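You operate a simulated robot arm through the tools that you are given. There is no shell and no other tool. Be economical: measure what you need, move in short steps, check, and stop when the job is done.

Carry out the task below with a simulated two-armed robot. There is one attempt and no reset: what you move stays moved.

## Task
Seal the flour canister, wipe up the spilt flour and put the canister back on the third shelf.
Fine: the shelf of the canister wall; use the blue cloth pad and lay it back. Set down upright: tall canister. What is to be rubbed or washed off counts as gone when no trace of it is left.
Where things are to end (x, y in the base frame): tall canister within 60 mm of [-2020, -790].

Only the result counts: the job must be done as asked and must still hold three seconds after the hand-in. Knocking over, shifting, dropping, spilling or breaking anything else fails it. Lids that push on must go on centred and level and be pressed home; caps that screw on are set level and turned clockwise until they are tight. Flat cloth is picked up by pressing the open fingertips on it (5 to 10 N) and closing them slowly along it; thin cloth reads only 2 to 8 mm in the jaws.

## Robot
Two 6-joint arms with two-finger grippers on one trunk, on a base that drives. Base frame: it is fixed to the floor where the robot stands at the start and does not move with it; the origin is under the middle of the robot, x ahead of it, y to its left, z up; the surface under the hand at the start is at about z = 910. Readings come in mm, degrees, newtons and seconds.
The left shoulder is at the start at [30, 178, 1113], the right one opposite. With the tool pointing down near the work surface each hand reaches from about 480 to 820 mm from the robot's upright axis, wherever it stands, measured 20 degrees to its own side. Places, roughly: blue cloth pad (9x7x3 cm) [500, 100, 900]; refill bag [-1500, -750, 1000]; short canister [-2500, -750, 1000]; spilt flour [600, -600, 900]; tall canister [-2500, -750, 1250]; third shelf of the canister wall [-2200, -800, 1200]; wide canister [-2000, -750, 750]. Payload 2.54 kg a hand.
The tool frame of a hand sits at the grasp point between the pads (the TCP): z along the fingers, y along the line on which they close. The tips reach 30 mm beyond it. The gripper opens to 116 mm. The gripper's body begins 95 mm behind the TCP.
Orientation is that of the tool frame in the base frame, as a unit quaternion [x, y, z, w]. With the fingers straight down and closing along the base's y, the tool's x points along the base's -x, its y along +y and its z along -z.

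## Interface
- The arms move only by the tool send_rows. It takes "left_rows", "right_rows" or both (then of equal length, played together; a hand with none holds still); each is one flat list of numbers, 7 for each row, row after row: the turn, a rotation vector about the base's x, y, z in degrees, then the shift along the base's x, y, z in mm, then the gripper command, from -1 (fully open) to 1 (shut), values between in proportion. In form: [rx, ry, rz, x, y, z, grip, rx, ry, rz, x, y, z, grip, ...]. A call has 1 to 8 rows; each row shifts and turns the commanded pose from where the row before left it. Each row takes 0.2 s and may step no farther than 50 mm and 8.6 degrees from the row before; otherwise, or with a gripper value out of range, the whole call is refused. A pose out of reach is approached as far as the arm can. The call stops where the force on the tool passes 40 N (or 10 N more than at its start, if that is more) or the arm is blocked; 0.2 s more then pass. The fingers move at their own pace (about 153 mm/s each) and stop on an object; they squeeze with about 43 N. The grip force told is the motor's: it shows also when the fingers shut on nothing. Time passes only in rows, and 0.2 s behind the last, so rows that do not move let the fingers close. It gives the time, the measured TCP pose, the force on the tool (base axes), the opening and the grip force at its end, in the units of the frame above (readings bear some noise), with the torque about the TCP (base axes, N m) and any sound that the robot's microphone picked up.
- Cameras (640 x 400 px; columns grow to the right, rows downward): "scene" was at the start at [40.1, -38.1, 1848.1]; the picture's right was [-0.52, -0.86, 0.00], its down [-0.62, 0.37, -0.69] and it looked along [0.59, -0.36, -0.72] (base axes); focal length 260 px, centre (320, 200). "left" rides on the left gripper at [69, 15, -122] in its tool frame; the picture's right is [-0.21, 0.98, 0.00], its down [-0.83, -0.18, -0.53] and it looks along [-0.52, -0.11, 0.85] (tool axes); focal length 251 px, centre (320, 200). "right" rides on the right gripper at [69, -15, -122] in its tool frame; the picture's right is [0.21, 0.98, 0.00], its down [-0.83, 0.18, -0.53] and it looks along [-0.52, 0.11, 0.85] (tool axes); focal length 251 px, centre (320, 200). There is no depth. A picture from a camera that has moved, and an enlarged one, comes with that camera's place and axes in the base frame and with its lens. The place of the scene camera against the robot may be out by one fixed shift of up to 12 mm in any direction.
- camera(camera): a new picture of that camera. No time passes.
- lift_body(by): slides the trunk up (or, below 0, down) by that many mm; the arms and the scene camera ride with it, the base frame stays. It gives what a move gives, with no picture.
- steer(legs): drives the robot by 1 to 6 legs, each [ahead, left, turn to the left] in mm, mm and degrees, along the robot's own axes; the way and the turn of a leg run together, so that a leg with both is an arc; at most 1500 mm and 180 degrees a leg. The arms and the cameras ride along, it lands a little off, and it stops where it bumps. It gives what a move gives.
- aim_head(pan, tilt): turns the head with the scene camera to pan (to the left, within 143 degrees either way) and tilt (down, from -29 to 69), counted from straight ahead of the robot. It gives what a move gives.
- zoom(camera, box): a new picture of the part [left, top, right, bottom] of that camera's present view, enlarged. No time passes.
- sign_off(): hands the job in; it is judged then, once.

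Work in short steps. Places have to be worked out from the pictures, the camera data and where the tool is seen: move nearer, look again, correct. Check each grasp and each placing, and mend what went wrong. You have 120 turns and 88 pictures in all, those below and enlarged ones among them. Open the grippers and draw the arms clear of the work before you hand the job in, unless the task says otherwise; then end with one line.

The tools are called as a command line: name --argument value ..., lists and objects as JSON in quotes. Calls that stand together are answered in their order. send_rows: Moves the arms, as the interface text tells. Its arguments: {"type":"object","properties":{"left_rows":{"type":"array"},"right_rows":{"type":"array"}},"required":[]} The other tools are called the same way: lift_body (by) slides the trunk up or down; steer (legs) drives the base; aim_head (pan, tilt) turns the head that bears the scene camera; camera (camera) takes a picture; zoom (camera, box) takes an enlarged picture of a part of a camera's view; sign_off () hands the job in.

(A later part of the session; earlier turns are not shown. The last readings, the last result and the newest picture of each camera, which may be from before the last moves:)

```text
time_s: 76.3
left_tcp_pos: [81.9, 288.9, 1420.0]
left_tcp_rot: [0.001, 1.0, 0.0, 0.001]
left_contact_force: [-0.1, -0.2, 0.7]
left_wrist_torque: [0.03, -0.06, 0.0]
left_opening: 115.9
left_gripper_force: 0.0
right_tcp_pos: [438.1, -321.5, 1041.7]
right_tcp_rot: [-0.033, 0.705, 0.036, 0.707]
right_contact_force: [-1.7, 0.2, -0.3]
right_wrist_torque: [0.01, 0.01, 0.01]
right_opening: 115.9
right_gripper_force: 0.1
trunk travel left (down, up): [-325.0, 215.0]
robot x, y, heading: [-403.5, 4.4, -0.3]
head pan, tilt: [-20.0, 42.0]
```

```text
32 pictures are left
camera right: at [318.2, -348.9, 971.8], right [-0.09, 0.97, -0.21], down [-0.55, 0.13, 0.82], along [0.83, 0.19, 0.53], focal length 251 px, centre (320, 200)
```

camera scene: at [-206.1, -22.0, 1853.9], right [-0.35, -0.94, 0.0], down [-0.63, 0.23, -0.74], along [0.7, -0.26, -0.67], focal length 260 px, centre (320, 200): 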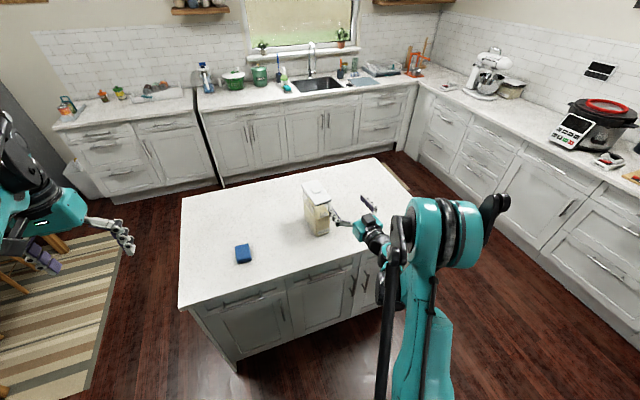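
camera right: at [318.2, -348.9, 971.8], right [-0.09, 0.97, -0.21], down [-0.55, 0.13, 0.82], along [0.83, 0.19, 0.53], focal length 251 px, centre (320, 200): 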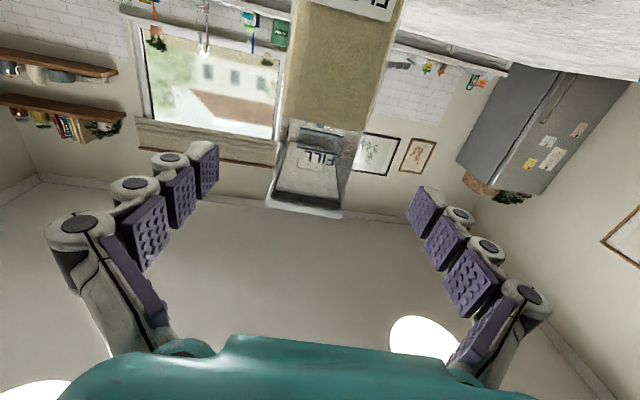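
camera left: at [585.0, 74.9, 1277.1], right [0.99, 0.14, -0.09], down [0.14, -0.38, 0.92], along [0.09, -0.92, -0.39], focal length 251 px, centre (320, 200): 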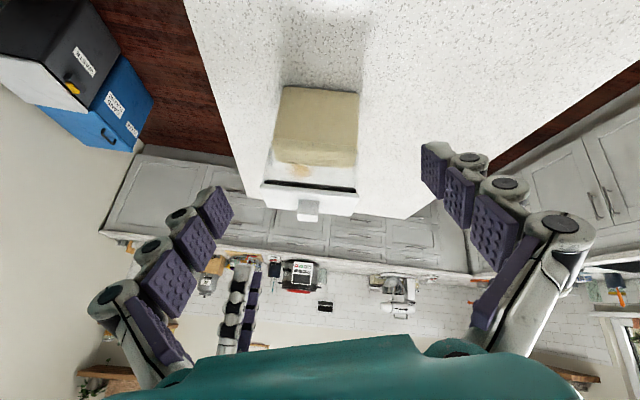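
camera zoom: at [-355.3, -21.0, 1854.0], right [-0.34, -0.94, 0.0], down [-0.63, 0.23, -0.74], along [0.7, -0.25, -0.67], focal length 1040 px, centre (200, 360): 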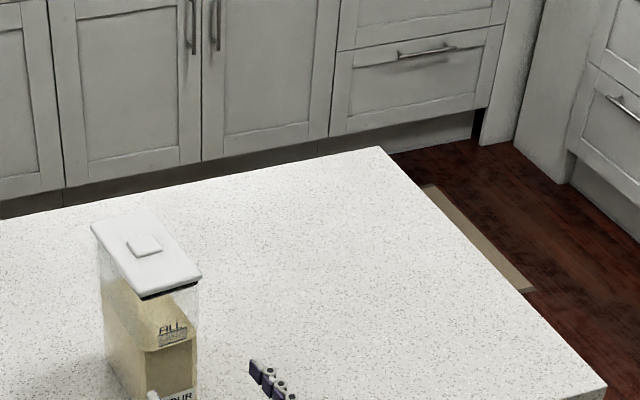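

The canister is centred between the fingers on the tool axis. I advance 167 mm along it, staying open.

send_rows --right_rows '[0, 0, 0, 30, 2.9, 0, -1, 0, 0, 0, 30, 2.9, 0, -1, 0, 0, 0, 30, 2.9, 0, -1, 0, 0, 0, 30, 2.9, 0, -1, 0, 0, 0, 25, 2.4, 0, -1, 0, 0, 0, 15, 1.4, 0, -1, 0, 0, 0, 0, 0, 0, -1]'

zoom --camera "scene" --box '[280, 150, 380, 240]'

```text
time_s: 77.9
left_tcp_pos: [83.0, 289.2, 1419.7]
left_tcp_rot: [0.0, 1.0, 0.0, 0.0]
left_contact_force: [0.1, -0.6, -0.4]
left_wrist_torque: [-0.01, -0.03, -0.01]
left_opening: 116.1
left_gripper_force: 0.1
right_tcp_pos: [547.6, -292.8, 1097.1]
right_tcp_rot: [-0.033, 0.705, 0.037, 0.707]
right_contact_force: [-0.3, 0.4, 0.1]
right_wrist_torque: [0.01, -0.01, -0.02]
right_opening: 116.1
right_gripper_force: 0.0
right hand out of reach, approached as far as the arm can: row 2, 3, 4, 5, 6
trunk travel left (down, up): [-325.0, 215.0]
robot x, y, heading: [-408.3, 0.3, -0.1]
head pan, tilt: [-20.0, 42.0]
```

```text
4.44 times, centred on (330, 195) of scene
camera zoom: at [-354.3, -21.1, 1853.9], right [-0.34, -0.94, 0.0], down [-0.63, 0.23, -0.74], along [0.7, -0.25, -0.67], focal length 1156 px, centre (276, 222)
```

zoom: 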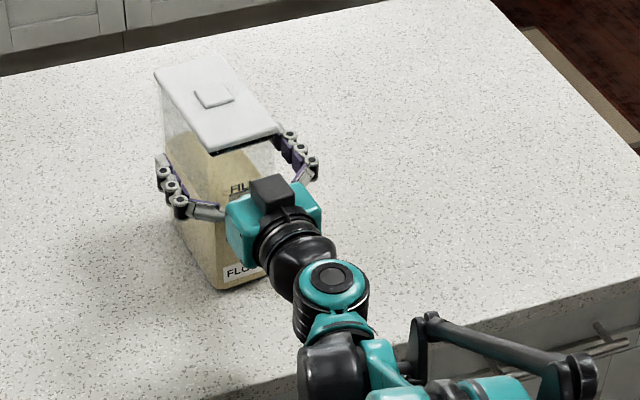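

The arm hit its far limit there, so the hand rose and drifted but touched nothing. I recentre on the canister axis, pulling back a little, then drive forward.

send_rows --right_rows '[0, 0, 0, 0, -10, 0, -1, 0, 0, 0, -20, -10, 0, -1, 0, 0, 0, -20, -2, -10, -1, 0, 0, 0, 0, 0, 0, -1]'

```text
time_s: 78.9
left_tcp_pos: [83.3, 289.4, 1419.5]
left_tcp_rot: [0.0, 1.0, 0.0, 0.0]
left_contact_force: [-0.3, 0.1, 0.3]
left_wrist_torque: [-0.01, 0.02, 0.03]
left_opening: 115.8
left_gripper_force: 0.1
right_tcp_pos: [507.0, -316.8, 1086.6]
right_tcp_rot: [-0.032, 0.705, 0.036, 0.707]
right_contact_force: [-0.1, -0.3, 0.7]
right_wrist_torque: [-0.01, -0.04, -0.01]
right_opening: 115.8
right_gripper_force: 0.2
trunk travel left (down, up): [-325.0, 215.0]
robot x, y, heading: [-403.3, 3.9, -0.0]
head pan, tilt: [-20.0, 42.0]
```

Aligned on the axis. I drive ahead 115 mm, with 11 mm left to follow the axis.

steer --legs '[[115, 11, 0]]'

send_rows --right_rows '[0, 0, 0, -8, -1, -18, -1, 0, 0, 0, -8, -1, -18, -1, 0, 0, 0, 0, 0, -10, -1, 0, 0, 0, 0, 0, 0, -1]'

camera --camera "right"

```text
time_s: 80.1
left_tcp_pos: [198.6, 301.6, 1419.0]
left_tcp_rot: [0.001, 1.0, -0.001, 0.0]
left_contact_force: [-0.2, 0.0, -0.5]
left_wrist_torque: [0.01, 0.0, -0.02]
left_opening: 116.1
left_gripper_force: 0.1
right_tcp_pos: [621.5, -305.8, 1086.7]
right_tcp_rot: [-0.032, 0.705, 0.035, 0.707]
right_contact_force: [-0.2, 1.2, -0.5]
right_wrist_torque: [-0.01, -0.01, -0.01]
right_opening: 116.1
right_gripper_force: 0.2
trunk travel left (down, up): [-325.0, 215.0]
robot x, y, heading: [-291.0, 14.9, -0.2]
head pan, tilt: [-20.0, 42.0]
```

```text
time_s: 81.1
left_tcp_pos: [198.7, 301.8, 1419.8]
left_tcp_rot: [0.001, 1.0, 0.0, 0.0]
left_contact_force: [-0.5, 0.0, 0.8]
left_wrist_torque: [0.02, -0.02, 0.01]
left_opening: 116.0
left_gripper_force: 0.1
right_tcp_pos: [599.9, -307.8, 1048.3]
right_tcp_rot: [-0.032, 0.706, 0.036, 0.707]
right_contact_force: [0.8, 0.3, -1.2]
right_wrist_torque: [-0.01, 0.0, 0.03]
right_opening: 115.8
right_gripper_force: 0.1
right hand out of reach, approached as far as the arm can: row 3
trunk travel left (down, up): [-325.0, 215.0]
robot x, y, heading: [-288.7, 13.7, 0.2]
head pan, tilt: [-20.0, 42.0]
```

```text
30 pictures are left
camera right: at [480.3, -333.7, 978.7], right [-0.09, 0.97, -0.21], down [-0.55, 0.13, 0.83], along [0.83, 0.19, 0.52], focal length 251 px, centre (320, 200)
```

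right: 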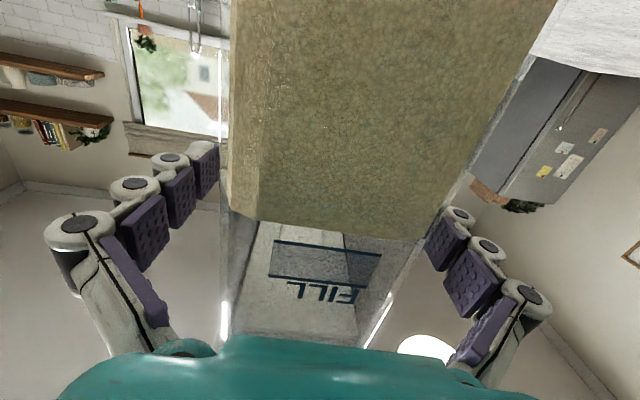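

Straddling the canister at mid-height. I close.

send_rows --right_rows '[0, 0, 0, 0, 0, 0, 0, 0, 0, 0, 0, 0, 0, 0.5, 0, 0, 0, 0, 0, 0, 1, 0, 0, 0, 0, 0, 0, 1]'

```text
time_s: 82.1
left_tcp_pos: [197.5, 300.3, 1420.0]
left_tcp_rot: [0.001, 1.0, -0.001, 0.0]
left_contact_force: [-0.9, 0.0, 0.6]
left_wrist_torque: [-0.01, 0.01, 0.01]
left_opening: 116.0
left_gripper_force: 0.2
right_tcp_pos: [599.7, -308.6, 1048.4]
right_tcp_rot: [-0.033, 0.705, 0.036, 0.707]
right_contact_force: [-3.2, -2.2, -0.5]
right_wrist_torque: [-0.61, -0.04, -0.24]
right_opening: 79.3
right_gripper_force: 42.9
trunk travel left (down, up): [-325.0, 215.0]
robot x, y, heading: [-287.0, 12.6, -0.0]
head pan, tilt: [-20.0, 42.0]
```

Gripped at 79 mm. I lift with the trunk so the hand pose stays fixed.

lift_body --by 40

zoom --camera "scene" --box '[280, 150, 400, 270]'

```text
time_s: 82.9
left_tcp_pos: [200.5, 300.8, 1459.0]
left_tcp_rot: [0.001, 1.0, 0.001, -0.001]
left_contact_force: [0.6, -0.8, -0.6]
left_wrist_torque: [0.0, 0.01, 0.02]
left_opening: 115.9
left_gripper_force: 0.1
right_tcp_pos: [603.0, -306.8, 1086.4]
right_tcp_rot: [-0.032, 0.706, 0.035, 0.706]
right_contact_force: [0.1, -0.8, -10.3]
right_wrist_torque: [-0.06, 0.21, 0.02]
right_opening: 79.2
right_gripper_force: 42.8
trunk travel left (down, up): [-365.0, 175.0]
robot x, y, heading: [-288.7, 15.8, 0.0]
head pan, tilt: [-20.0, 42.0]
```

```text
3.33 times, centred on (340, 210) of scene
camera zoom: at [-235.9, -10.8, 1893.7], right [-0.34, -0.94, 0.0], down [-0.63, 0.23, -0.74], along [0.7, -0.25, -0.67], focal length 867 px, centre (253, 167)
```

zoom: 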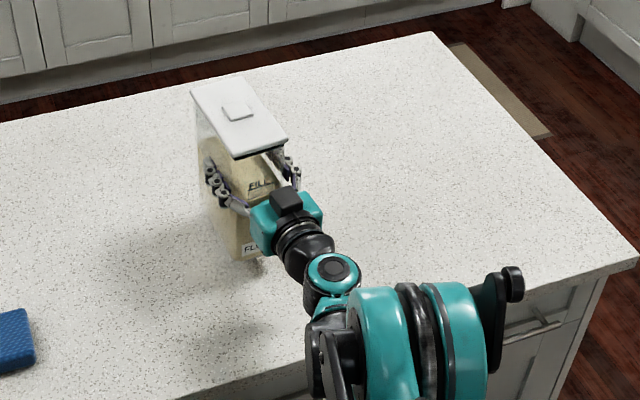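

The canister hangs level, about 1 kg. I raise the trunk fully and back away from the island.

lift_body --by 175

steer --legs '[[-450, 0, 0]]'

send_rows --right_rows '[0, 0, 0, -20, 0, 10, 1, 0, 0, 0, -25, 0, 10, 1, 0, 0, 0, -25, 0, 10, 1, 0, 0, 0, -25, 0, 10, 1, 0, 0, 0, -25, 0, 10, 1, 0, 0, 0, -25, 0, 10, 1, 0, 0, 0, -25, 0, 5, 1, 0, 0, 0, -20, 0, 5, 1]' --left_rows '[0, 0, 0, -20, 0, 10, -1, 0, 0, 0, -25, 0, 20, -1, 0, 0, 0, -25, 0, 20, -1, 0, 0, 0, -25, 0, 20, -1, 0, 0, 0, -25, 0, 10, -1, 0, 0, 0, -25, 0, 10, -1, 0, 0, 0, 0, 0, 0, -1, 0, 0, 0, 0, 0, 0, -1]'

```text
time_s: 84.9
left_tcp_pos: [200.1, 300.0, 1634.0]
left_tcp_rot: [0.001, 1.0, 0.0, -0.001]
left_contact_force: [0.0, 0.2, 0.4]
left_wrist_torque: [-0.01, 0.02, -0.04]
left_opening: 116.0
left_gripper_force: 0.2
right_tcp_pos: [601.4, -307.7, 1262.5]
right_tcp_rot: [-0.032, 0.706, 0.036, 0.707]
right_contact_force: [0.4, -0.4, -10.6]
right_wrist_torque: [-0.04, 0.19, 0.01]
right_opening: 79.5
right_gripper_force: 42.9
trunk travel left (down, up): [-540.0, 0.0]
robot x, y, heading: [-291.0, 14.6, -0.2]
head pan, tilt: [-20.0, 42.0]
```

```text
time_s: 87.6
left_tcp_pos: [-244.9, 297.8, 1633.7]
left_tcp_rot: [0.004, 1.0, 0.0, -0.001]
left_contact_force: [-0.6, 0.0, 0.4]
left_wrist_torque: [0.01, 0.0, -0.03]
left_opening: 116.0
left_gripper_force: 0.1
right_tcp_pos: [153.1, -312.3, 1260.7]
right_tcp_rot: [-0.028, 0.706, 0.034, 0.706]
right_contact_force: [-0.2, 0.9, -11.1]
right_wrist_torque: [-0.06, 0.19, -0.02]
right_opening: 79.7
right_gripper_force: 43.4
trunk travel left (down, up): [-540.0, 0.0]
robot x, y, heading: [-737.2, 16.0, -0.6]
head pan, tilt: [-20.0, 42.0]
```

```text
time_s: 89.4
left_tcp_pos: [-393.3, 298.2, 1724.6]
left_tcp_rot: [0.004, 1.0, -0.001, 0.0]
left_contact_force: [0.8, 0.7, 0.4]
left_wrist_torque: [-0.01, 0.01, 0.03]
left_opening: 115.9
left_gripper_force: 0.0
right_tcp_pos: [-14.9, -320.3, 1347.9]
right_tcp_rot: [-0.03, 0.706, 0.034, 0.707]
right_contact_force: [0.0, 0.5, -10.6]
right_wrist_torque: [-0.02, 0.18, 0.03]
right_opening: 79.6
right_gripper_force: 42.6
right hand out of reach, approached as far as the arm can: row 7, 8
trunk travel left (down, up): [-540.0, 0.0]
robot x, y, heading: [-739.1, 20.5, -0.5]
head pan, tilt: [-20.0, 42.0]
```

The arm can't fold any further straight back. I move the canister to the right and up, where it can come in closer to the robot.

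send_rows --right_rows '[0, 0, 0, 0, -22, 12, 1, 0, 0, 0, 0, -22, 12, 1, 0, 0, 0, -5, -22, 12, 1, 0, 0, 0, -10, -22, 12, 1, 0, 0, 0, -15, -22, 12, 1, 0, 0, 0, -20, -22, 12, 1, 0, 0, 0, -25, 0, 5, 1, 0, 0, 0, -25, 0, 5, 1]'

steer --legs '[[0, 80, 0], [0, 0, -89.5]]'

aim_head --pan -75 --tilt 25

camera --camera "scene"

```text
time_s: 91.2
left_tcp_pos: [-393.6, 298.8, 1725.3]
left_tcp_rot: [0.005, 1.0, 0.001, 0.0]
left_contact_force: [0.0, -0.6, 0.0]
left_wrist_torque: [0.0, -0.02, 0.01]
left_opening: 116.0
left_gripper_force: 0.1
right_tcp_pos: [-116.6, -452.8, 1429.6]
right_tcp_rot: [-0.031, 0.706, 0.033, 0.707]
right_contact_force: [0.2, 1.5, -10.8]
right_wrist_torque: [-0.02, 0.22, -0.02]
right_opening: 79.7
right_gripper_force: 42.2
trunk travel left (down, up): [-540.0, 0.0]
robot x, y, heading: [-735.2, 24.2, -0.5]
head pan, tilt: [-20.0, 42.0]
```

```text
time_s: 93.4
left_tcp_pos: [-355.1, 256.4, 1726.0]
left_tcp_rot: [0.083, 0.997, 0.0, 0.001]
left_contact_force: [0.2, 0.9, -0.3]
left_wrist_torque: [-0.02, -0.1, 0.01]
left_opening: 115.7
left_gripper_force: 0.0
right_tcp_pos: [-200.6, -530.1, 1429.4]
right_tcp_rot: [0.026, 0.706, -0.025, 0.707]
right_contact_force: [-0.6, 0.8, -9.1]
right_wrist_torque: [0.04, 0.23, -0.02]
right_opening: 79.2
right_gripper_force: 43.4
trunk travel left (down, up): [-540.0, 0.0]
robot x, y, heading: [-737.1, 29.8, -9.3]
head pan, tilt: [-20.0, 42.0]
stopped in leg 2: the robot was blocked; the commanded pose is now the measured one
```

```text
time_s: 94.7
left_tcp_pos: [-342.1, 247.2, 1723.9]
left_tcp_rot: [0.083, 0.997, 0.002, -0.004]
left_contact_force: [-0.6, -0.6, -0.1]
left_wrist_torque: [0.03, -0.02, 0.02]
left_opening: 116.1
left_gripper_force: 0.2
right_tcp_pos: [-189.4, -538.9, 1422.8]
right_tcp_rot: [0.028, 0.708, -0.024, 0.705]
right_contact_force: [1.4, -0.1, -10.1]
right_wrist_torque: [0.03, 0.21, 0.02]
right_opening: 79.2
right_gripper_force: 43.0
trunk travel left (down, up): [-540.0, 0.0]
robot x, y, heading: [-735.6, 27.4, -9.7]
head pan, tilt: [-75.0, 25.0]
```

```text
28 pictures are left
camera scene: at [-738.5, -60.8, 2094.9], right [-0.99, -0.15, 0.01], down [-0.07, 0.42, -0.9], along [0.13, -0.9, -0.43], focal length 260 px, centre (320, 200)
```

scene: 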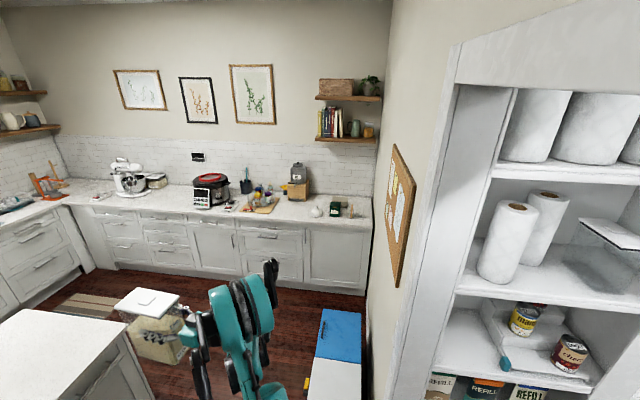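

The drive was blocked almost at once. I look to the robot's left and rear for what it is touching.

aim_head --pan 100 --tilt 45

camera --camera "scene"

```text
time_s: 97.3
left_tcp_pos: [-341.4, 259.4, 1721.7]
left_tcp_rot: [0.083, 0.997, -0.001, -0.003]
left_contact_force: [-0.2, -0.2, 0.6]
left_wrist_torque: [0.01, 0.02, 0.01]
left_opening: 116.3
left_gripper_force: 0.1
right_tcp_pos: [-189.8, -529.8, 1427.0]
right_tcp_rot: [0.027, 0.709, -0.026, 0.704]
right_contact_force: [-0.7, 0.4, -9.8]
right_wrist_torque: [0.03, 0.2, 0.01]
right_opening: 79.6
right_gripper_force: 43.1
trunk travel left (down, up): [-540.0, 0.0]
robot x, y, heading: [-736.1, 28.3, -9.4]
head pan, tilt: [100.0, 45.0]
```

```text
27 pictures are left
camera scene: at [-750.0, 125.1, 2064.5], right [1.0, -0.03, -0.01], down [-0.03, -0.71, -0.71], along [0.02, 0.71, -0.71], focal length 260 px, centre (320, 200)
```

scene: 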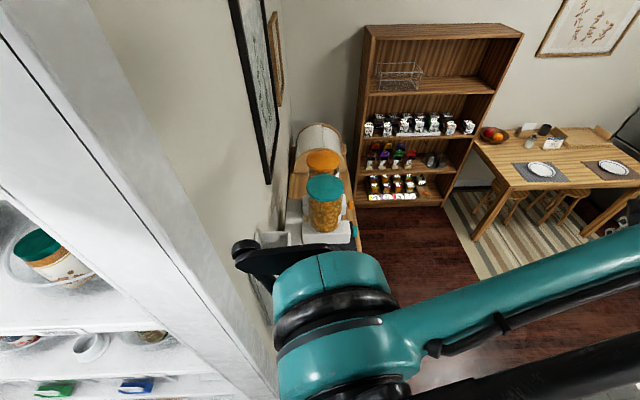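

aim_head --pan -125 --tilt 50

camera --camera "scene"

```text
time_s: 100.5
left_tcp_pos: [-335.3, 243.9, 1723.5]
left_tcp_rot: [0.084, 0.996, 0.002, -0.005]
left_contact_force: [-0.1, -0.2, -0.4]
left_wrist_torque: [0.02, 0.0, -0.02]
left_opening: 116.1
left_gripper_force: 0.1
right_tcp_pos: [-183.4, -540.7, 1420.1]
right_tcp_rot: [0.028, 0.71, -0.022, 0.703]
right_contact_force: [-0.1, 0.2, -10.1]
right_wrist_torque: [-0.02, 0.21, 0.04]
right_opening: 79.5
right_gripper_force: 43.1
trunk travel left (down, up): [-540.0, 0.0]
robot x, y, heading: [-736.0, 28.7, -9.6]
head pan, tilt: [-125.0, 50.0]
```

```text
26 pictures are left
camera scene: at [-751.8, -49.9, 2058.4], right [-1.0, 0.1, 0.01], down [0.07, 0.76, -0.65], along [-0.07, -0.64, -0.76], focal length 260 px, centre (320, 200)
```

scene: 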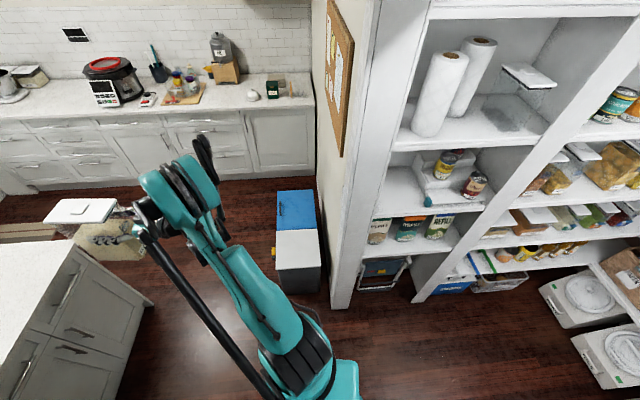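

The body leans each time the head turns, so with the trunk fully raised the head is probably fouling something overhead. I lower the trunk.

lift_body --by -160

aim_head --pan 0 --tilt -25

camera --camera "scene"

```text
time_s: 102.4
left_tcp_pos: [-354.2, 252.5, 1564.8]
left_tcp_rot: [0.084, 0.996, 0.0, 0.001]
left_contact_force: [-0.1, 0.1, -0.4]
left_wrist_torque: [0.0, -0.03, 0.01]
left_opening: 115.7
left_gripper_force: 0.1
right_tcp_pos: [-200.0, -533.6, 1268.7]
right_tcp_rot: [0.026, 0.706, -0.025, 0.707]
right_contact_force: [-1.6, 0.1, -10.7]
right_wrist_torque: [0.04, 0.22, -0.01]
right_opening: 79.5
right_gripper_force: 43.1
trunk travel left (down, up): [-380.0, 160.0]
robot x, y, heading: [-734.0, 29.8, -9.4]
head pan, tilt: [-125.0, 50.0]
```

```text
time_s: 104.4
left_tcp_pos: [-352.9, 253.0, 1564.5]
left_tcp_rot: [0.083, 0.997, 0.001, 0.0]
left_contact_force: [-0.8, 0.3, 0.1]
left_wrist_torque: [0.01, 0.02, -0.02]
left_opening: 115.7
left_gripper_force: 0.0
right_tcp_pos: [-198.1, -532.9, 1268.8]
right_tcp_rot: [0.027, 0.706, -0.024, 0.707]
right_contact_force: [0.1, 0.5, -10.3]
right_wrist_torque: [-0.03, 0.21, -0.02]
right_opening: 79.5
right_gripper_force: 42.6
trunk travel left (down, up): [-380.0, 160.0]
robot x, y, heading: [-735.7, 29.0, -9.4]
head pan, tilt: [0.0, -25.0]
```

```text
25 pictures are left
camera scene: at [-694.9, 25.9, 2011.2], right [-0.17, -0.99, 0.0], down [0.42, -0.07, -0.91], along [0.89, -0.15, 0.42], focal length 260 px, centre (320, 200)
```

scene: 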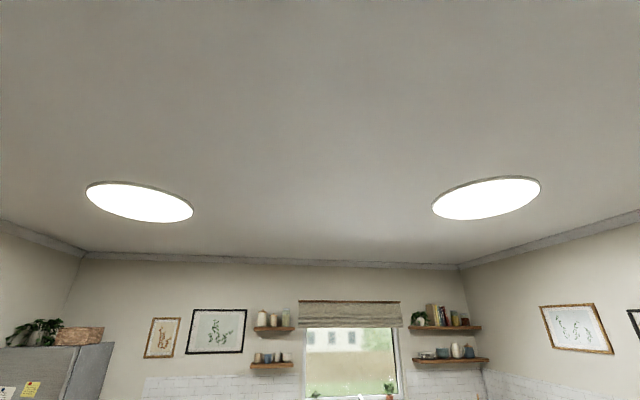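

The body is upright again. I retry the turn.

steer --legs '[[0, 0, -40]]'

```text
time_s: 105.1
left_tcp_pos: [-351.6, 252.0, 1565.4]
left_tcp_rot: [0.086, 0.996, 0.001, 0.0]
left_contact_force: [0.1, 1.0, 0.6]
left_wrist_torque: [0.03, 0.0, -0.01]
left_opening: 115.8
left_gripper_force: 0.0
right_tcp_pos: [-200.6, -536.0, 1268.2]
right_tcp_rot: [0.028, 0.708, -0.025, 0.706]
right_contact_force: [0.3, -0.3, -10.1]
right_wrist_torque: [0.02, 0.17, 0.03]
right_opening: 79.3
right_gripper_force: 42.6
trunk travel left (down, up): [-380.0, 160.0]
robot x, y, heading: [-738.1, 29.5, -9.7]
head pan, tilt: [0.0, -25.0]
stopped in leg 1: the robot was blocked; the commanded pose is now the measured one
```

The blocked moves (left, and turning right) fit the left elbow sitting inside the doorway against its right-hand jamb, since the wall is at x of about -1000. I drive ahead 200 mm and then turn.

steer --legs '[[200, 0, 0], [0, 0, -80]]'

aim_head --pan -70 --tilt 30

camera --camera "scene"

```text
time_s: 109.5
left_tcp_pos: [-199.1, -286.9, 1564.1]
left_tcp_rot: [0.636, 0.772, 0.0, 0.0]
left_contact_force: [-0.4, 0.1, -0.1]
left_wrist_torque: [-0.02, 0.02, 0.0]
left_opening: 115.8
left_gripper_force: 0.1
right_tcp_pos: [-870.9, -707.1, 1268.4]
right_tcp_rot: [0.418, 0.572, -0.415, 0.571]
right_contact_force: [0.0, -0.9, -10.3]
right_wrist_torque: [0.24, 0.04, 0.01]
right_opening: 79.3
right_gripper_force: 42.6
trunk travel left (down, up): [-380.0, 160.0]
robot x, y, heading: [-543.8, -2.8, -79.1]
head pan, tilt: [0.0, -25.0]
stopped in leg 2: the force on the tool passed its limit at 64 N (the readings are from after the stop); the commanded pose is now the measured one
```

```text
time_s: 110.9
left_tcp_pos: [-199.6, -286.9, 1564.4]
left_tcp_rot: [0.636, 0.771, 0.001, 0.0]
left_contact_force: [0.6, -0.5, -0.3]
left_wrist_torque: [0.0, -0.02, 0.04]
left_opening: 115.9
left_gripper_force: 0.0
right_tcp_pos: [-871.8, -706.3, 1267.8]
right_tcp_rot: [0.418, 0.571, -0.415, 0.572]
right_contact_force: [-0.3, -0.4, -10.0]
right_wrist_torque: [0.19, 0.07, -0.01]
right_opening: 79.5
right_gripper_force: 43.4
trunk travel left (down, up): [-380.0, 160.0]
robot x, y, heading: [-546.5, -4.5, -79.1]
head pan, tilt: [-70.0, 30.0]
```

```text
24 pictures are left
camera scene: at [-625.6, -19.4, 1927.2], right [-0.51, 0.86, 0.0], down [0.43, 0.26, -0.87], along [-0.74, -0.45, -0.5], focal length 260 px, centre (320, 200)
```

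scene: 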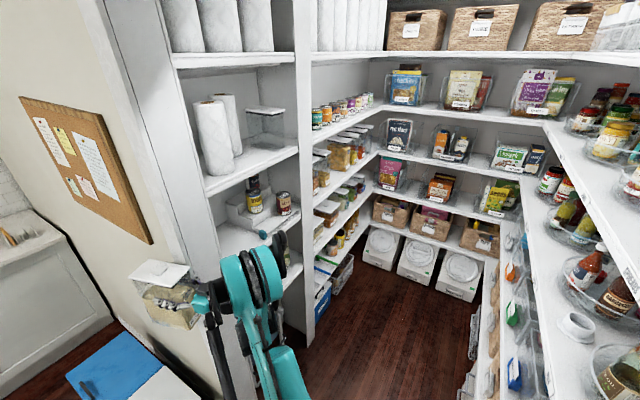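

The canister brushed the wall beside the doorway; it is still held with its weight unchanged. I turn back a bit, back up, and finish the turn with more clearance.

steer --legs '[[0, 0, 8], [-90, 0, 0], [0, 0, -19]]'

camera --camera "scene"

zoom --camera "scene" --box '[100, 230, 240, 340]'

```text
time_s: 113.4
left_tcp_pos: [-242.6, -220.0, 1565.4]
left_tcp_rot: [0.657, 0.753, 0.0, 0.001]
left_contact_force: [-0.9, 0.5, 0.9]
left_wrist_torque: [0.0, 0.0, -0.01]
left_opening: 115.9
left_gripper_force: 0.0
right_tcp_pos: [-923.2, -601.8, 1266.8]
right_tcp_rot: [0.422, 0.57, -0.421, 0.565]
right_contact_force: [3.8, 2.5, -10.8]
right_wrist_torque: [0.03, 0.29, 0.24]
right_opening: 79.4
right_gripper_force: 43.2
trunk travel left (down, up): [-380.0, 160.0]
robot x, y, heading: [-568.2, 79.3, -82.3]
head pan, tilt: [-70.0, 30.0]
stopped in leg 3: the force on the tool passed its limit at 50 N (the readings are from after the stop); the commanded pose is now the measured one
```

```text
23 pictures are left
camera scene: at [-655.3, 70.4, 1927.1], right [-0.47, 0.88, 0.0], down [0.44, 0.23, -0.87], along [-0.77, -0.4, -0.5], focal length 260 px, centre (320, 200)
```

scene: 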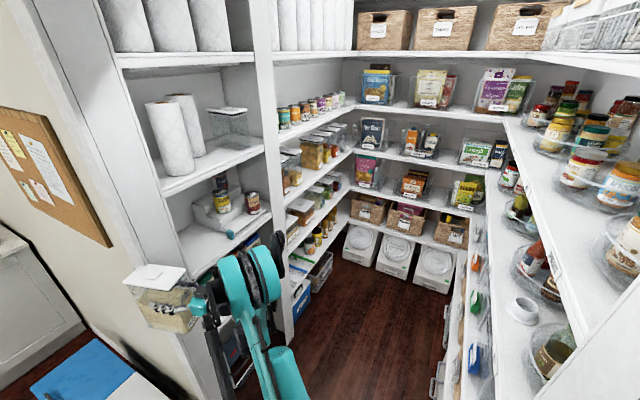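

```text
3.64 times, centred on (170, 285) of scene
camera zoom: at [-655.3, 70.4, 1927.1], right [-0.47, 0.88, 0.0], down [0.44, 0.23, -0.87], along [-0.77, -0.4, -0.5], focal length 946 px, centre (866, -109)
```

zoom: 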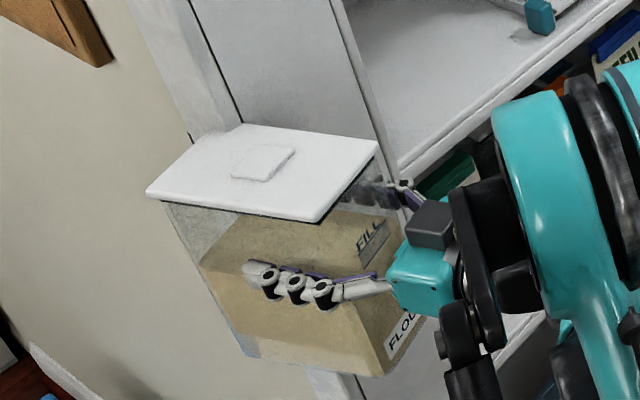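

The canister can't pass sideways by the jamb. I'll enter nose-first instead. First I move away from the door to +x, lower the trunk a little for the header, and turn to face the pantry.

steer --legs '[[0, 500, 0], [0, 0, -39], [0, 0, -39]]'

lift_body --by -40

aim_head --pan 0 --tilt 25

camera --camera "scene"

```text
time_s: 120.0
left_tcp_pos: [-306.8, -234.6, 1564.4]
left_tcp_rot: [0.984, 0.177, 0.0, 0.0]
left_contact_force: [-0.2, 0.0, -0.1]
left_wrist_torque: [0.0, 0.02, 0.02]
left_opening: 116.1
left_gripper_force: 0.1
right_tcp_pos: [-828.0, 345.4, 1265.9]
right_tcp_rot: [0.686, 0.18, -0.683, 0.178]
right_contact_force: [0.4, -0.6, -10.3]
right_wrist_torque: [0.07, -0.23, 0.01]
right_opening: 79.5
right_gripper_force: 42.9
trunk travel left (down, up): [-380.0, 160.0]
robot x, y, heading: [-83.8, 149.3, -159.7]
head pan, tilt: [-70.0, 30.0]
```

```text
time_s: 120.8
left_tcp_pos: [-306.4, -235.7, 1524.1]
left_tcp_rot: [0.984, 0.176, 0.0, 0.0]
left_contact_force: [-0.2, -0.5, 0.1]
left_wrist_torque: [0.0, 0.03, -0.03]
left_opening: 115.9
left_gripper_force: 0.1
right_tcp_pos: [-828.4, 346.4, 1228.4]
right_tcp_rot: [0.686, 0.18, -0.683, 0.177]
right_contact_force: [-0.2, 0.2, -10.2]
right_wrist_torque: [0.13, -0.25, 0.01]
right_opening: 79.3
right_gripper_force: 43.0
trunk travel left (down, up): [-340.0, 200.0]
robot x, y, heading: [-85.4, 145.7, -159.6]
head pan, tilt: [-70.0, 30.0]
```

```text
time_s: 122.2
left_tcp_pos: [-307.4, -234.6, 1525.4]
left_tcp_rot: [0.984, 0.176, 0.0, 0.0]
left_contact_force: [0.2, 0.2, -0.9]
left_wrist_torque: [0.02, -0.02, 0.02]
left_opening: 115.9
left_gripper_force: 0.1
right_tcp_pos: [-827.9, 344.9, 1227.3]
right_tcp_rot: [0.686, 0.178, -0.683, 0.177]
right_contact_force: [0.5, 0.2, -10.0]
right_wrist_torque: [0.09, -0.19, 0.0]
right_opening: 79.3
right_gripper_force: 42.7
trunk travel left (down, up): [-340.0, 200.0]
robot x, y, heading: [-86.8, 147.0, -159.6]
head pan, tilt: [0.0, 25.0]
```

```text
21 pictures are left
camera scene: at [-144.3, 131.7, 1895.1], right [-0.35, 0.94, 0.0], down [0.4, 0.15, -0.91], along [-0.85, -0.32, -0.42], focal length 260 px, centre (320, 200)
```

scene: 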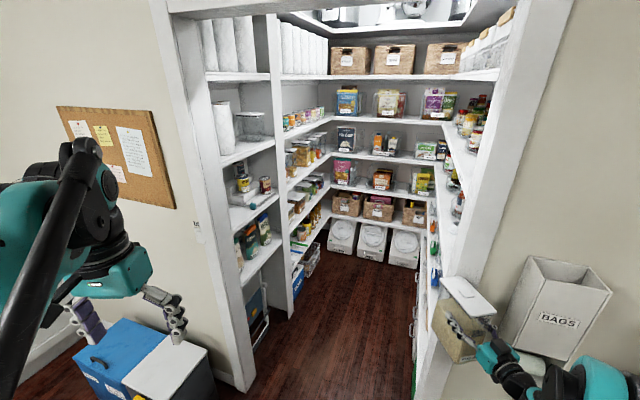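

This is a clear view: the doorway runs y from -715 to +350, shelf fronts are at y of about -717, the header is at z of about 2080. I centre on the doorway (axis y of about -150) and go halfway in.

steer --legs '[[103, 278, 0], [656, -244, 0]]'

camera --camera "scene"

```text
time_s: 127.7
left_tcp_pos: [-1007.2, -522.7, 1524.6]
left_tcp_rot: [0.986, 0.168, 0.0, 0.0]
left_contact_force: [0.5, -0.1, -0.3]
left_wrist_torque: [0.0, 0.03, -0.02]
left_opening: 115.9
left_gripper_force: 0.1
right_tcp_pos: [-1519.3, 66.3, 1226.9]
right_tcp_rot: [0.687, 0.173, -0.684, 0.172]
right_contact_force: [-1.0, -0.2, -10.2]
right_wrist_torque: [0.06, -0.16, 0.02]
right_opening: 79.5
right_gripper_force: 42.9
trunk travel left (down, up): [-340.0, 200.0]
robot x, y, heading: [-775.9, -143.3, -160.7]
head pan, tilt: [0.0, 25.0]
```

```text
20 pictures are left
camera scene: at [-838.2, -158.4, 1895.1], right [-0.33, 0.94, 0.0], down [0.4, 0.14, -0.91], along [-0.85, -0.3, -0.42], focal length 260 px, centre (320, 200)
```

scene: 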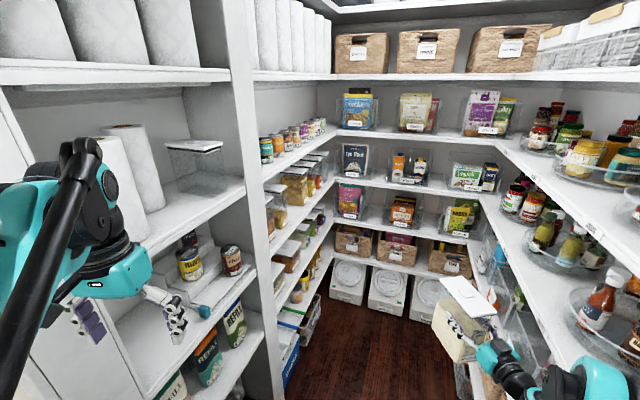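

Clear on both sides. I continue in, biased 40 mm further from the right-hand jars.

steer --legs '[[759, -223, 0]]'

steer --legs '[[0, 0, 35]]'

camera --camera "scene"

```text
time_s: 131.9
left_tcp_pos: [-1798.4, -570.5, 1524.3]
left_tcp_rot: [0.985, 0.171, 0.001, 0.0]
left_contact_force: [-0.2, 0.3, 0.5]
left_wrist_torque: [-0.02, -0.04, 0.0]
left_opening: 116.0
left_gripper_force: 0.0
right_tcp_pos: [-2313.9, 16.4, 1227.0]
right_tcp_rot: [0.687, 0.175, -0.684, 0.174]
right_contact_force: [-0.7, 0.0, -10.6]
right_wrist_torque: [0.11, -0.17, -0.02]
right_opening: 79.2
right_gripper_force: 43.0
trunk travel left (down, up): [-340.0, 200.0]
robot x, y, heading: [-1577.5, -188.1, -160.2]
head pan, tilt: [0.0, 25.0]
```

```text
time_s: 133.3
left_tcp_pos: [-1692.3, -617.0, 1525.5]
left_tcp_rot: [0.954, 0.3, -0.009, -0.003]
left_contact_force: [-7.4, -2.0, 0.8]
left_wrist_torque: [0.07, -0.49, -0.5]
left_opening: 114.6
left_gripper_force: 0.1
right_tcp_pos: [-2342.5, -200.7, 1226.3]
right_tcp_rot: [0.655, 0.272, -0.651, 0.269]
right_contact_force: [0.2, 0.3, -10.5]
right_wrist_torque: [0.15, -0.15, 0.02]
right_opening: 79.3
right_gripper_force: 43.0
trunk travel left (down, up): [-340.0, 200.0]
robot x, y, heading: [-1573.8, -187.4, -144.0]
head pan, tilt: [0.0, 25.0]
stopped in leg 1: the force on the tool passed its limit at 103 N (the readings are from after the stop); the commanded pose is now the measured one
```

```text
19 pictures are left
camera scene: at [-1626.1, -221.0, 1895.0], right [-0.59, 0.81, 0.0], down [0.34, 0.25, -0.91], along [-0.73, -0.53, -0.42], focal length 260 px, centre (320, 200)
```

scene: 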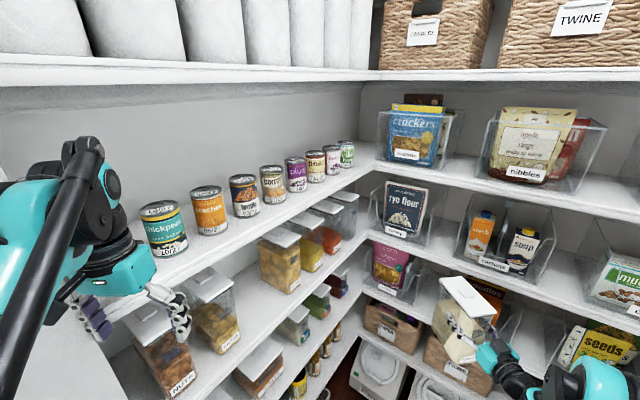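

The left fingers bumped the bay divider. I ease back, shift away from the shelf and shut the left gripper, then finish the turn. The target gap is visible on the canister shelf.

steer --legs '[[0, 0, -4], [-95, -130, 0]]'

send_rows --left_rows '[0, 0, 0, 10, 15, 10, 1, 0, 0, 0, 10, 20, 15, 1, 0, 0, 0, 10, 20, 15, 1, 0, 0, 0, 10, 20, 15, 1]'

steer --legs '[[0, 0, 30]]'

```text
time_s: 135.2
left_tcp_pos: [-1707.0, -449.5, 1526.8]
left_tcp_rot: [0.963, 0.269, -0.007, -0.003]
left_contact_force: [-0.7, -0.2, -0.3]
left_wrist_torque: [-0.02, 0.05, -0.02]
left_opening: 116.2
left_gripper_force: 0.2
right_tcp_pos: [-2327.7, 11.6, 1228.1]
right_tcp_rot: [0.663, 0.249, -0.661, 0.248]
right_contact_force: [0.2, -0.2, -10.4]
right_wrist_torque: [0.13, -0.16, 0.01]
right_opening: 79.3
right_gripper_force: 42.8
trunk travel left (down, up): [-340.0, 200.0]
robot x, y, heading: [-1559.6, -29.1, -147.9]
head pan, tilt: [0.0, 25.0]
```

```text
time_s: 136.2
left_tcp_pos: [-1667.1, -372.7, 1581.0]
left_tcp_rot: [0.963, 0.269, -0.008, -0.002]
left_contact_force: [0.8, -0.4, -0.3]
left_wrist_torque: [-0.08, 0.0, 0.0]
left_opening: 0.0
left_gripper_force: 28.5
right_tcp_pos: [-2328.8, 10.6, 1227.1]
right_tcp_rot: [0.663, 0.249, -0.661, 0.248]
right_contact_force: [0.4, -0.7, -10.8]
right_wrist_torque: [0.17, -0.17, 0.01]
right_opening: 79.2
right_gripper_force: 43.1
trunk travel left (down, up): [-340.0, 200.0]
robot x, y, heading: [-1561.1, -27.5, -147.8]
head pan, tilt: [0.0, 25.0]
```

```text
time_s: 138.0
left_tcp_pos: [-1493.3, -393.0, 1580.8]
left_tcp_rot: [0.878, 0.478, -0.008, -0.002]
left_contact_force: [-1.4, 0.7, 0.1]
left_wrist_torque: [0.01, -0.09, 0.01]
left_opening: 0.1
left_gripper_force: 28.6
right_tcp_pos: [-2255.3, -336.2, 1223.9]
right_tcp_rot: [0.593, 0.392, -0.588, 0.387]
right_contact_force: [-1.7, 0.1, -10.9]
right_wrist_torque: [0.21, -0.02, 0.05]
right_opening: 79.3
right_gripper_force: 43.2
trunk travel left (down, up): [-340.0, 200.0]
robot x, y, heading: [-1547.6, -34.2, -122.0]
head pan, tilt: [0.0, 25.0]
stopped in leg 1: the robot was blocked; the commanded pose is now the measured one
```

Blocked at -122°. I look to the right and rear for the contact.

aim_head --pan -110 --tilt 45

camera --camera "scene"

aim_head --pan 135 --tilt 45

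camera --camera "scene"

```text
time_s: 139.9
left_tcp_pos: [-1488.6, -392.5, 1580.4]
left_tcp_rot: [0.878, 0.478, -0.009, -0.001]
left_contact_force: [0.3, 0.3, -0.2]
left_wrist_torque: [-0.02, 0.02, 0.04]
left_opening: 0.0
left_gripper_force: 28.6
right_tcp_pos: [-2251.3, -336.4, 1226.7]
right_tcp_rot: [0.591, 0.392, -0.589, 0.388]
right_contact_force: [-0.1, 0.4, -9.5]
right_wrist_torque: [0.22, -0.07, 0.03]
right_opening: 79.3
right_gripper_force: 42.6
trunk travel left (down, up): [-340.0, 200.0]
robot x, y, heading: [-1542.8, -37.1, -121.9]
head pan, tilt: [-110.0, 45.0]
```

```text
18 pictures are left
camera scene: at [-1579.6, 55.8, 1864.6], right [0.79, 0.62, 0.0], down [0.44, -0.56, -0.71], along [-0.44, 0.56, -0.71], focal length 260 px, centre (320, 200)
```

scene: 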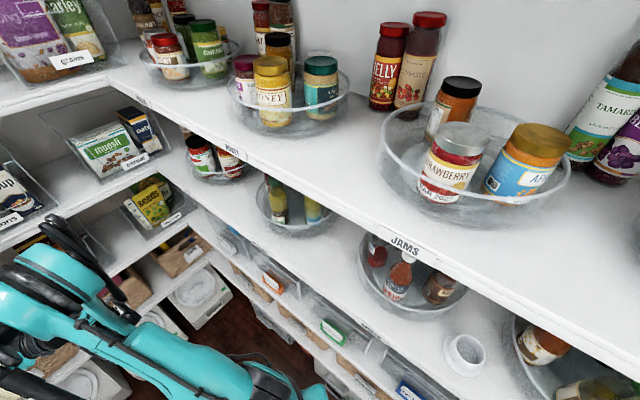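

```text
time_s: 143.3
left_tcp_pos: [-1489.3, -392.8, 1581.2]
left_tcp_rot: [0.878, 0.478, -0.009, -0.002]
left_contact_force: [0.0, 0.4, 0.7]
left_wrist_torque: [0.01, -0.01, 0.04]
left_opening: 0.0
left_gripper_force: 28.3
right_tcp_pos: [-2251.8, -336.6, 1226.5]
right_tcp_rot: [0.591, 0.392, -0.588, 0.389]
right_contact_force: [0.2, -0.3, -9.2]
right_wrist_torque: [0.2, -0.08, -0.03]
right_opening: 79.5
right_gripper_force: 43.5
trunk travel left (down, up): [-340.0, 200.0]
robot x, y, heading: [-1542.2, -39.1, -121.8]
head pan, tilt: [135.0, 45.0]
```

```text
17 pictures are left
camera scene: at [-1450.1, 10.2, 1864.7], right [0.23, -0.97, 0.0], down [-0.69, -0.16, -0.71], along [0.69, 0.16, -0.71], focal length 260 px, centre (320, 200)
```

scene: 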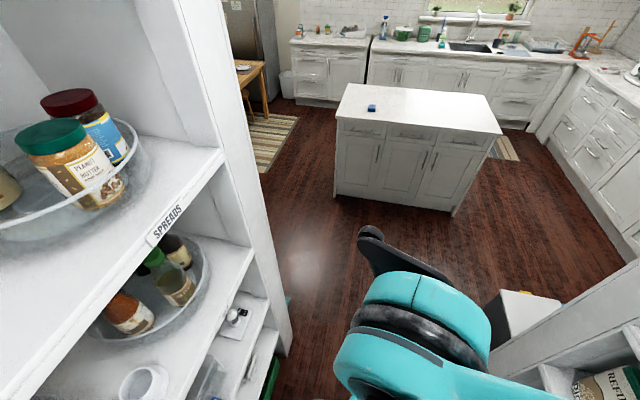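

The base's rear corner is probably at the right-hand shelves. I don't need to turn further: I keep this heading, raise the trunk, and turn only the hand so that the canister points straight at the shelf (az -90°).

lift_body --by 150

send_rows --right_rows '[0, 0, 7.7, 0, 0, 0, 1, 0, 0, 7.7, 0, 0, 0, 1, 0, 0, 7.7, 0, 0, 0, 1, 0, 0, 0, 29, -20, 0, 1, 0, 0, 0, 29, -33, 0, 1, 0, 0, 0, 29, -33, 0, 1, 0, 0, 0, 29, -33, 0, 1, 0, 0, 0, 29, -33, 0, 1]'

aim_head --pan 5 --tilt 35

camera --camera "scene"

```text
time_s: 145.1
left_tcp_pos: [-1490.0, -394.0, 1729.7]
left_tcp_rot: [0.879, 0.477, -0.009, -0.002]
left_contact_force: [-0.3, -0.4, 0.9]
left_wrist_torque: [0.0, -0.04, 0.01]
left_opening: 0.1
left_gripper_force: 29.0
right_tcp_pos: [-2252.2, -335.6, 1375.7]
right_tcp_rot: [0.592, 0.392, -0.588, 0.387]
right_contact_force: [-0.6, -0.1, -10.3]
right_wrist_torque: [0.18, -0.07, 0.01]
right_opening: 79.4
right_gripper_force: 42.7
trunk travel left (down, up): [-490.0, 50.0]
robot x, y, heading: [-1543.2, -38.5, -122.2]
head pan, tilt: [135.0, 45.0]
```

```text
time_s: 146.9
left_tcp_pos: [-1487.5, -396.0, 1729.7]
left_tcp_rot: [0.879, 0.478, -0.008, -0.003]
left_contact_force: [0.5, -0.4, -0.1]
left_wrist_torque: [0.06, 0.03, -0.02]
left_opening: 0.1
left_gripper_force: 28.9
right_tcp_pos: [-2102.9, -490.9, 1377.8]
right_tcp_rot: [0.5, 0.503, -0.498, 0.498]
right_contact_force: [-0.1, 0.5, -10.9]
right_wrist_torque: [0.2, 0.03, -0.03]
right_opening: 79.4
right_gripper_force: 42.8
trunk travel left (down, up): [-490.0, 50.0]
robot x, y, heading: [-1541.8, -38.6, -121.8]
head pan, tilt: [135.0, 45.0]
```

```text
time_s: 149.0
left_tcp_pos: [-1489.6, -394.3, 1731.1]
left_tcp_rot: [0.879, 0.477, -0.009, -0.002]
left_contact_force: [0.0, 0.2, 0.0]
left_wrist_torque: [0.02, -0.02, 0.0]
left_opening: 0.0
left_gripper_force: 28.8
right_tcp_pos: [-2105.6, -488.0, 1378.0]
right_tcp_rot: [0.5, 0.502, -0.499, 0.499]
right_contact_force: [0.5, -0.2, -10.0]
right_wrist_torque: [0.22, -0.02, 0.01]
right_opening: 79.5
right_gripper_force: 42.9
trunk travel left (down, up): [-490.0, 50.0]
robot x, y, heading: [-1540.7, -38.9, -121.5]
head pan, tilt: [5.0, 35.0]
```

```text
16 pictures are left
camera scene: at [-1568.8, -87.3, 2029.3], right [-0.89, 0.45, 0.0], down [0.26, 0.51, -0.82], along [-0.37, -0.73, -0.57], focal length 260 px, centre (320, 200)
```

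scene: 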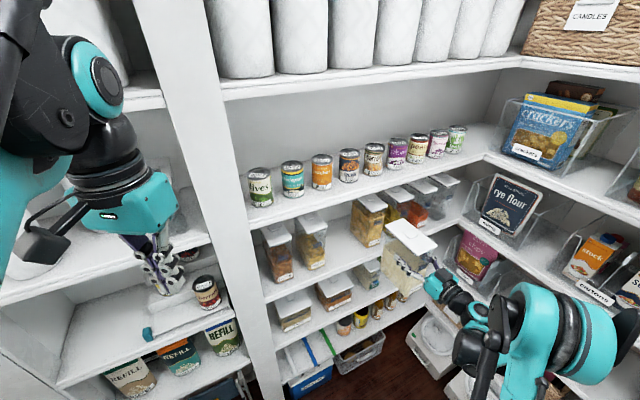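

zoom --camera "scene" --box '[250, 160, 430, 290]'

```text
3.08 times, centred on (340, 225) of scene
camera zoom: at [-1568.8, -87.3, 2029.3], right [-0.89, 0.45, 0.0], down [0.26, 0.51, -0.82], along [-0.37, -0.73, -0.57], focal length 800 px, centre (258, 123)
```

zoom: 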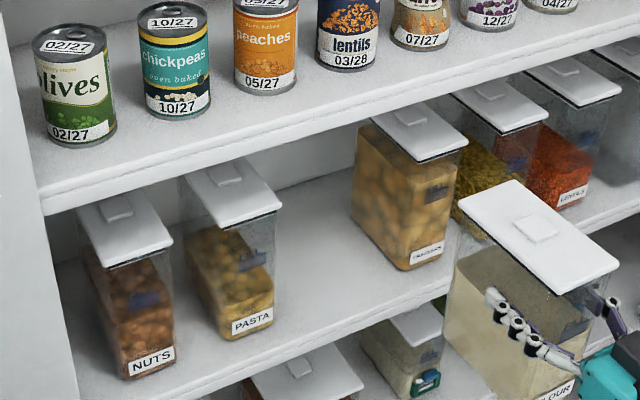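

The gap on the canister shelf spans x from -1916 to -2134, shelf top about z 1200, underside above about 1520, so there is ample room. I move the hand in front of it.

send_rows --right_rows '[0, 0, 0, 22, -25, 0, 1, 0, 0, 0, 22, -27, 0, 1, 0, 0, 0, 22, -27, 0, 1, 0, 0, 0, 21, -27, 0, 1, 0, 0, 0, 0, 0, 0, 1]'

```text
time_s: 150.2
left_tcp_pos: [-1489.8, -391.9, 1731.0]
left_tcp_rot: [0.878, 0.479, -0.009, -0.002]
left_contact_force: [-0.5, -0.3, -0.4]
left_wrist_torque: [-0.01, -0.02, 0.0]
left_opening: 0.0
left_gripper_force: 28.3
right_tcp_pos: [-2017.3, -595.7, 1378.5]
right_tcp_rot: [0.501, 0.502, -0.499, 0.498]
right_contact_force: [-0.9, 0.7, -10.5]
right_wrist_torque: [0.21, -0.03, 0.02]
right_opening: 79.2
right_gripper_force: 42.7
trunk travel left (down, up): [-490.0, 50.0]
robot x, y, heading: [-1542.3, -39.6, -121.7]
head pan, tilt: [5.0, 35.0]
```

In position. I insert with the arm first, while drawing the left hand back from its shelf.

send_rows --right_rows '[0, 0, 0, 0, -20, 0, 1, 0, 0, 0, 0, -25, 0, 1, 0, 0, 0, 0, -25, 0, 1, 0, 0, 0, 0, -25, 0, 1, 0, 0, 0, 0, -25, 0, 1]' --left_rows '[0, 0, 0, 0, 15, 5, 1, 0, 0, 0, 0, 15, 5, 1, 0, 0, 0, 0, 15, 5, 1, 0, 0, 0, 0, 15, 5, 1, 0, 0, 0, 0, 15, 5, 1]'

```text
time_s: 151.4
left_tcp_pos: [-1487.5, -321.4, 1755.8]
left_tcp_rot: [0.878, 0.478, -0.011, -0.002]
left_contact_force: [-0.1, 0.0, 0.2]
left_wrist_torque: [0.01, 0.02, 0.04]
left_opening: 0.0
left_gripper_force: 28.6
right_tcp_pos: [-2017.5, -716.2, 1375.0]
right_tcp_rot: [0.501, 0.503, -0.498, 0.498]
right_contact_force: [-0.6, 0.4, -9.9]
right_wrist_torque: [0.19, -0.02, 0.01]
right_opening: 79.5
right_gripper_force: 43.0
trunk travel left (down, up): [-490.0, 50.0]
robot x, y, heading: [-1544.1, -34.2, -121.7]
head pan, tilt: [5.0, 35.0]
```

send_rows --right_rows '[0, 0, 0, 0, -20, 0, 1, 0, 0, 0, 0, -20, 0, 1, 0, 0, 0, 0, -20, 0, 1, 0, 0, 0, 0, -14, 0, 1]'

zoom --camera "scene" --box '[250, 160, 430, 290]'

```text
time_s: 152.4
left_tcp_pos: [-1488.2, -320.8, 1755.8]
left_tcp_rot: [0.878, 0.478, -0.008, -0.002]
left_contact_force: [0.3, -1.0, 0.6]
left_wrist_torque: [0.03, 0.01, 0.0]
left_opening: 0.0
left_gripper_force: 28.4
right_tcp_pos: [-2020.0, -791.1, 1374.8]
right_tcp_rot: [0.502, 0.502, -0.5, 0.497]
right_contact_force: [0.7, 0.0, -10.8]
right_wrist_torque: [0.19, 0.02, 0.0]
right_opening: 79.6
right_gripper_force: 43.3
trunk travel left (down, up): [-490.0, 50.0]
robot x, y, heading: [-1545.2, -35.3, -121.8]
head pan, tilt: [5.0, 35.0]
```

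```text
3.08 times, centred on (340, 225) of scene
camera zoom: at [-1563.5, -92.3, 2030.6], right [-0.92, 0.39, 0.0], down [0.22, 0.52, -0.83], along [-0.32, -0.76, -0.56], focal length 800 px, centre (258, 123)
```

zoom: 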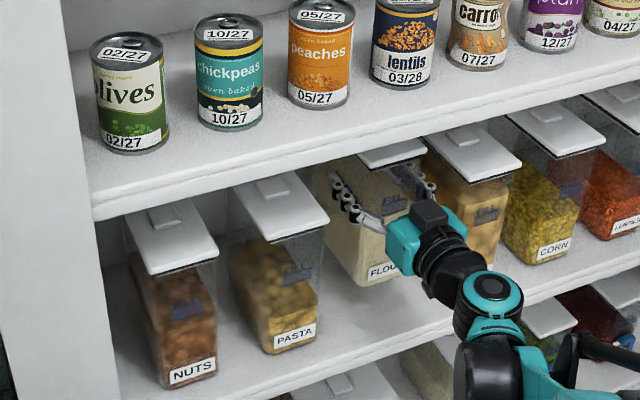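

At (-2020,-791), between its neighbours. I lower gently to find the shelf.

send_rows --right_rows '[0, 0, 0, 0, 0, -6, 1, 0, 0, 0, 0, 0, -6, 1, 0, 0, 0, 0, 0, -6, 1, 0, 0, 0, 0, 0, -5, 1, 0, 0, 0, 0, 0, -3, 1, 0, 0, 0, 0, 0, 0, 1]'

```text
time_s: 153.8
left_tcp_pos: [-1487.4, -320.0, 1755.9]
left_tcp_rot: [0.878, 0.478, -0.009, -0.002]
left_contact_force: [1.1, -0.1, 0.9]
left_wrist_torque: [0.01, 0.01, 0.0]
left_opening: 0.0
left_gripper_force: 28.5
right_tcp_pos: [-2019.8, -788.8, 1349.4]
right_tcp_rot: [0.501, 0.503, -0.499, 0.497]
right_contact_force: [-0.2, -0.8, -10.3]
right_wrist_torque: [0.21, 0.02, 0.01]
right_opening: 79.4
right_gripper_force: 43.0
trunk travel left (down, up): [-490.0, 50.0]
robot x, y, heading: [-1544.5, -38.0, -121.9]
head pan, tilt: [5.0, 35.0]
```

send_rows --right_rows '[0, 0, 0, 0, 0, -3, 1, 0, 0, 0, 0, 0, -3, 1, 0, 0, 0, 0, 0, -3, 1, 0, 0, 0, 0, 0, -2, 1, 0, 0, 0, 0, 0, 0, 1]'

```text
time_s: 155.0
left_tcp_pos: [-1488.0, -319.5, 1755.2]
left_tcp_rot: [0.879, 0.478, -0.009, -0.002]
left_contact_force: [0.1, -0.5, 0.2]
left_wrist_torque: [0.04, -0.02, 0.01]
left_opening: 0.2
left_gripper_force: 28.9
right_tcp_pos: [-2020.0, -788.0, 1337.8]
right_tcp_rot: [0.501, 0.502, -0.499, 0.497]
right_contact_force: [0.3, 0.1, -10.1]
right_wrist_torque: [0.23, 0.03, 0.01]
right_opening: 79.6
right_gripper_force: 43.1
trunk travel left (down, up): [-490.0, 50.0]
robot x, y, heading: [-1547.0, -38.8, -122.1]
head pan, tilt: [5.0, 35.0]
```

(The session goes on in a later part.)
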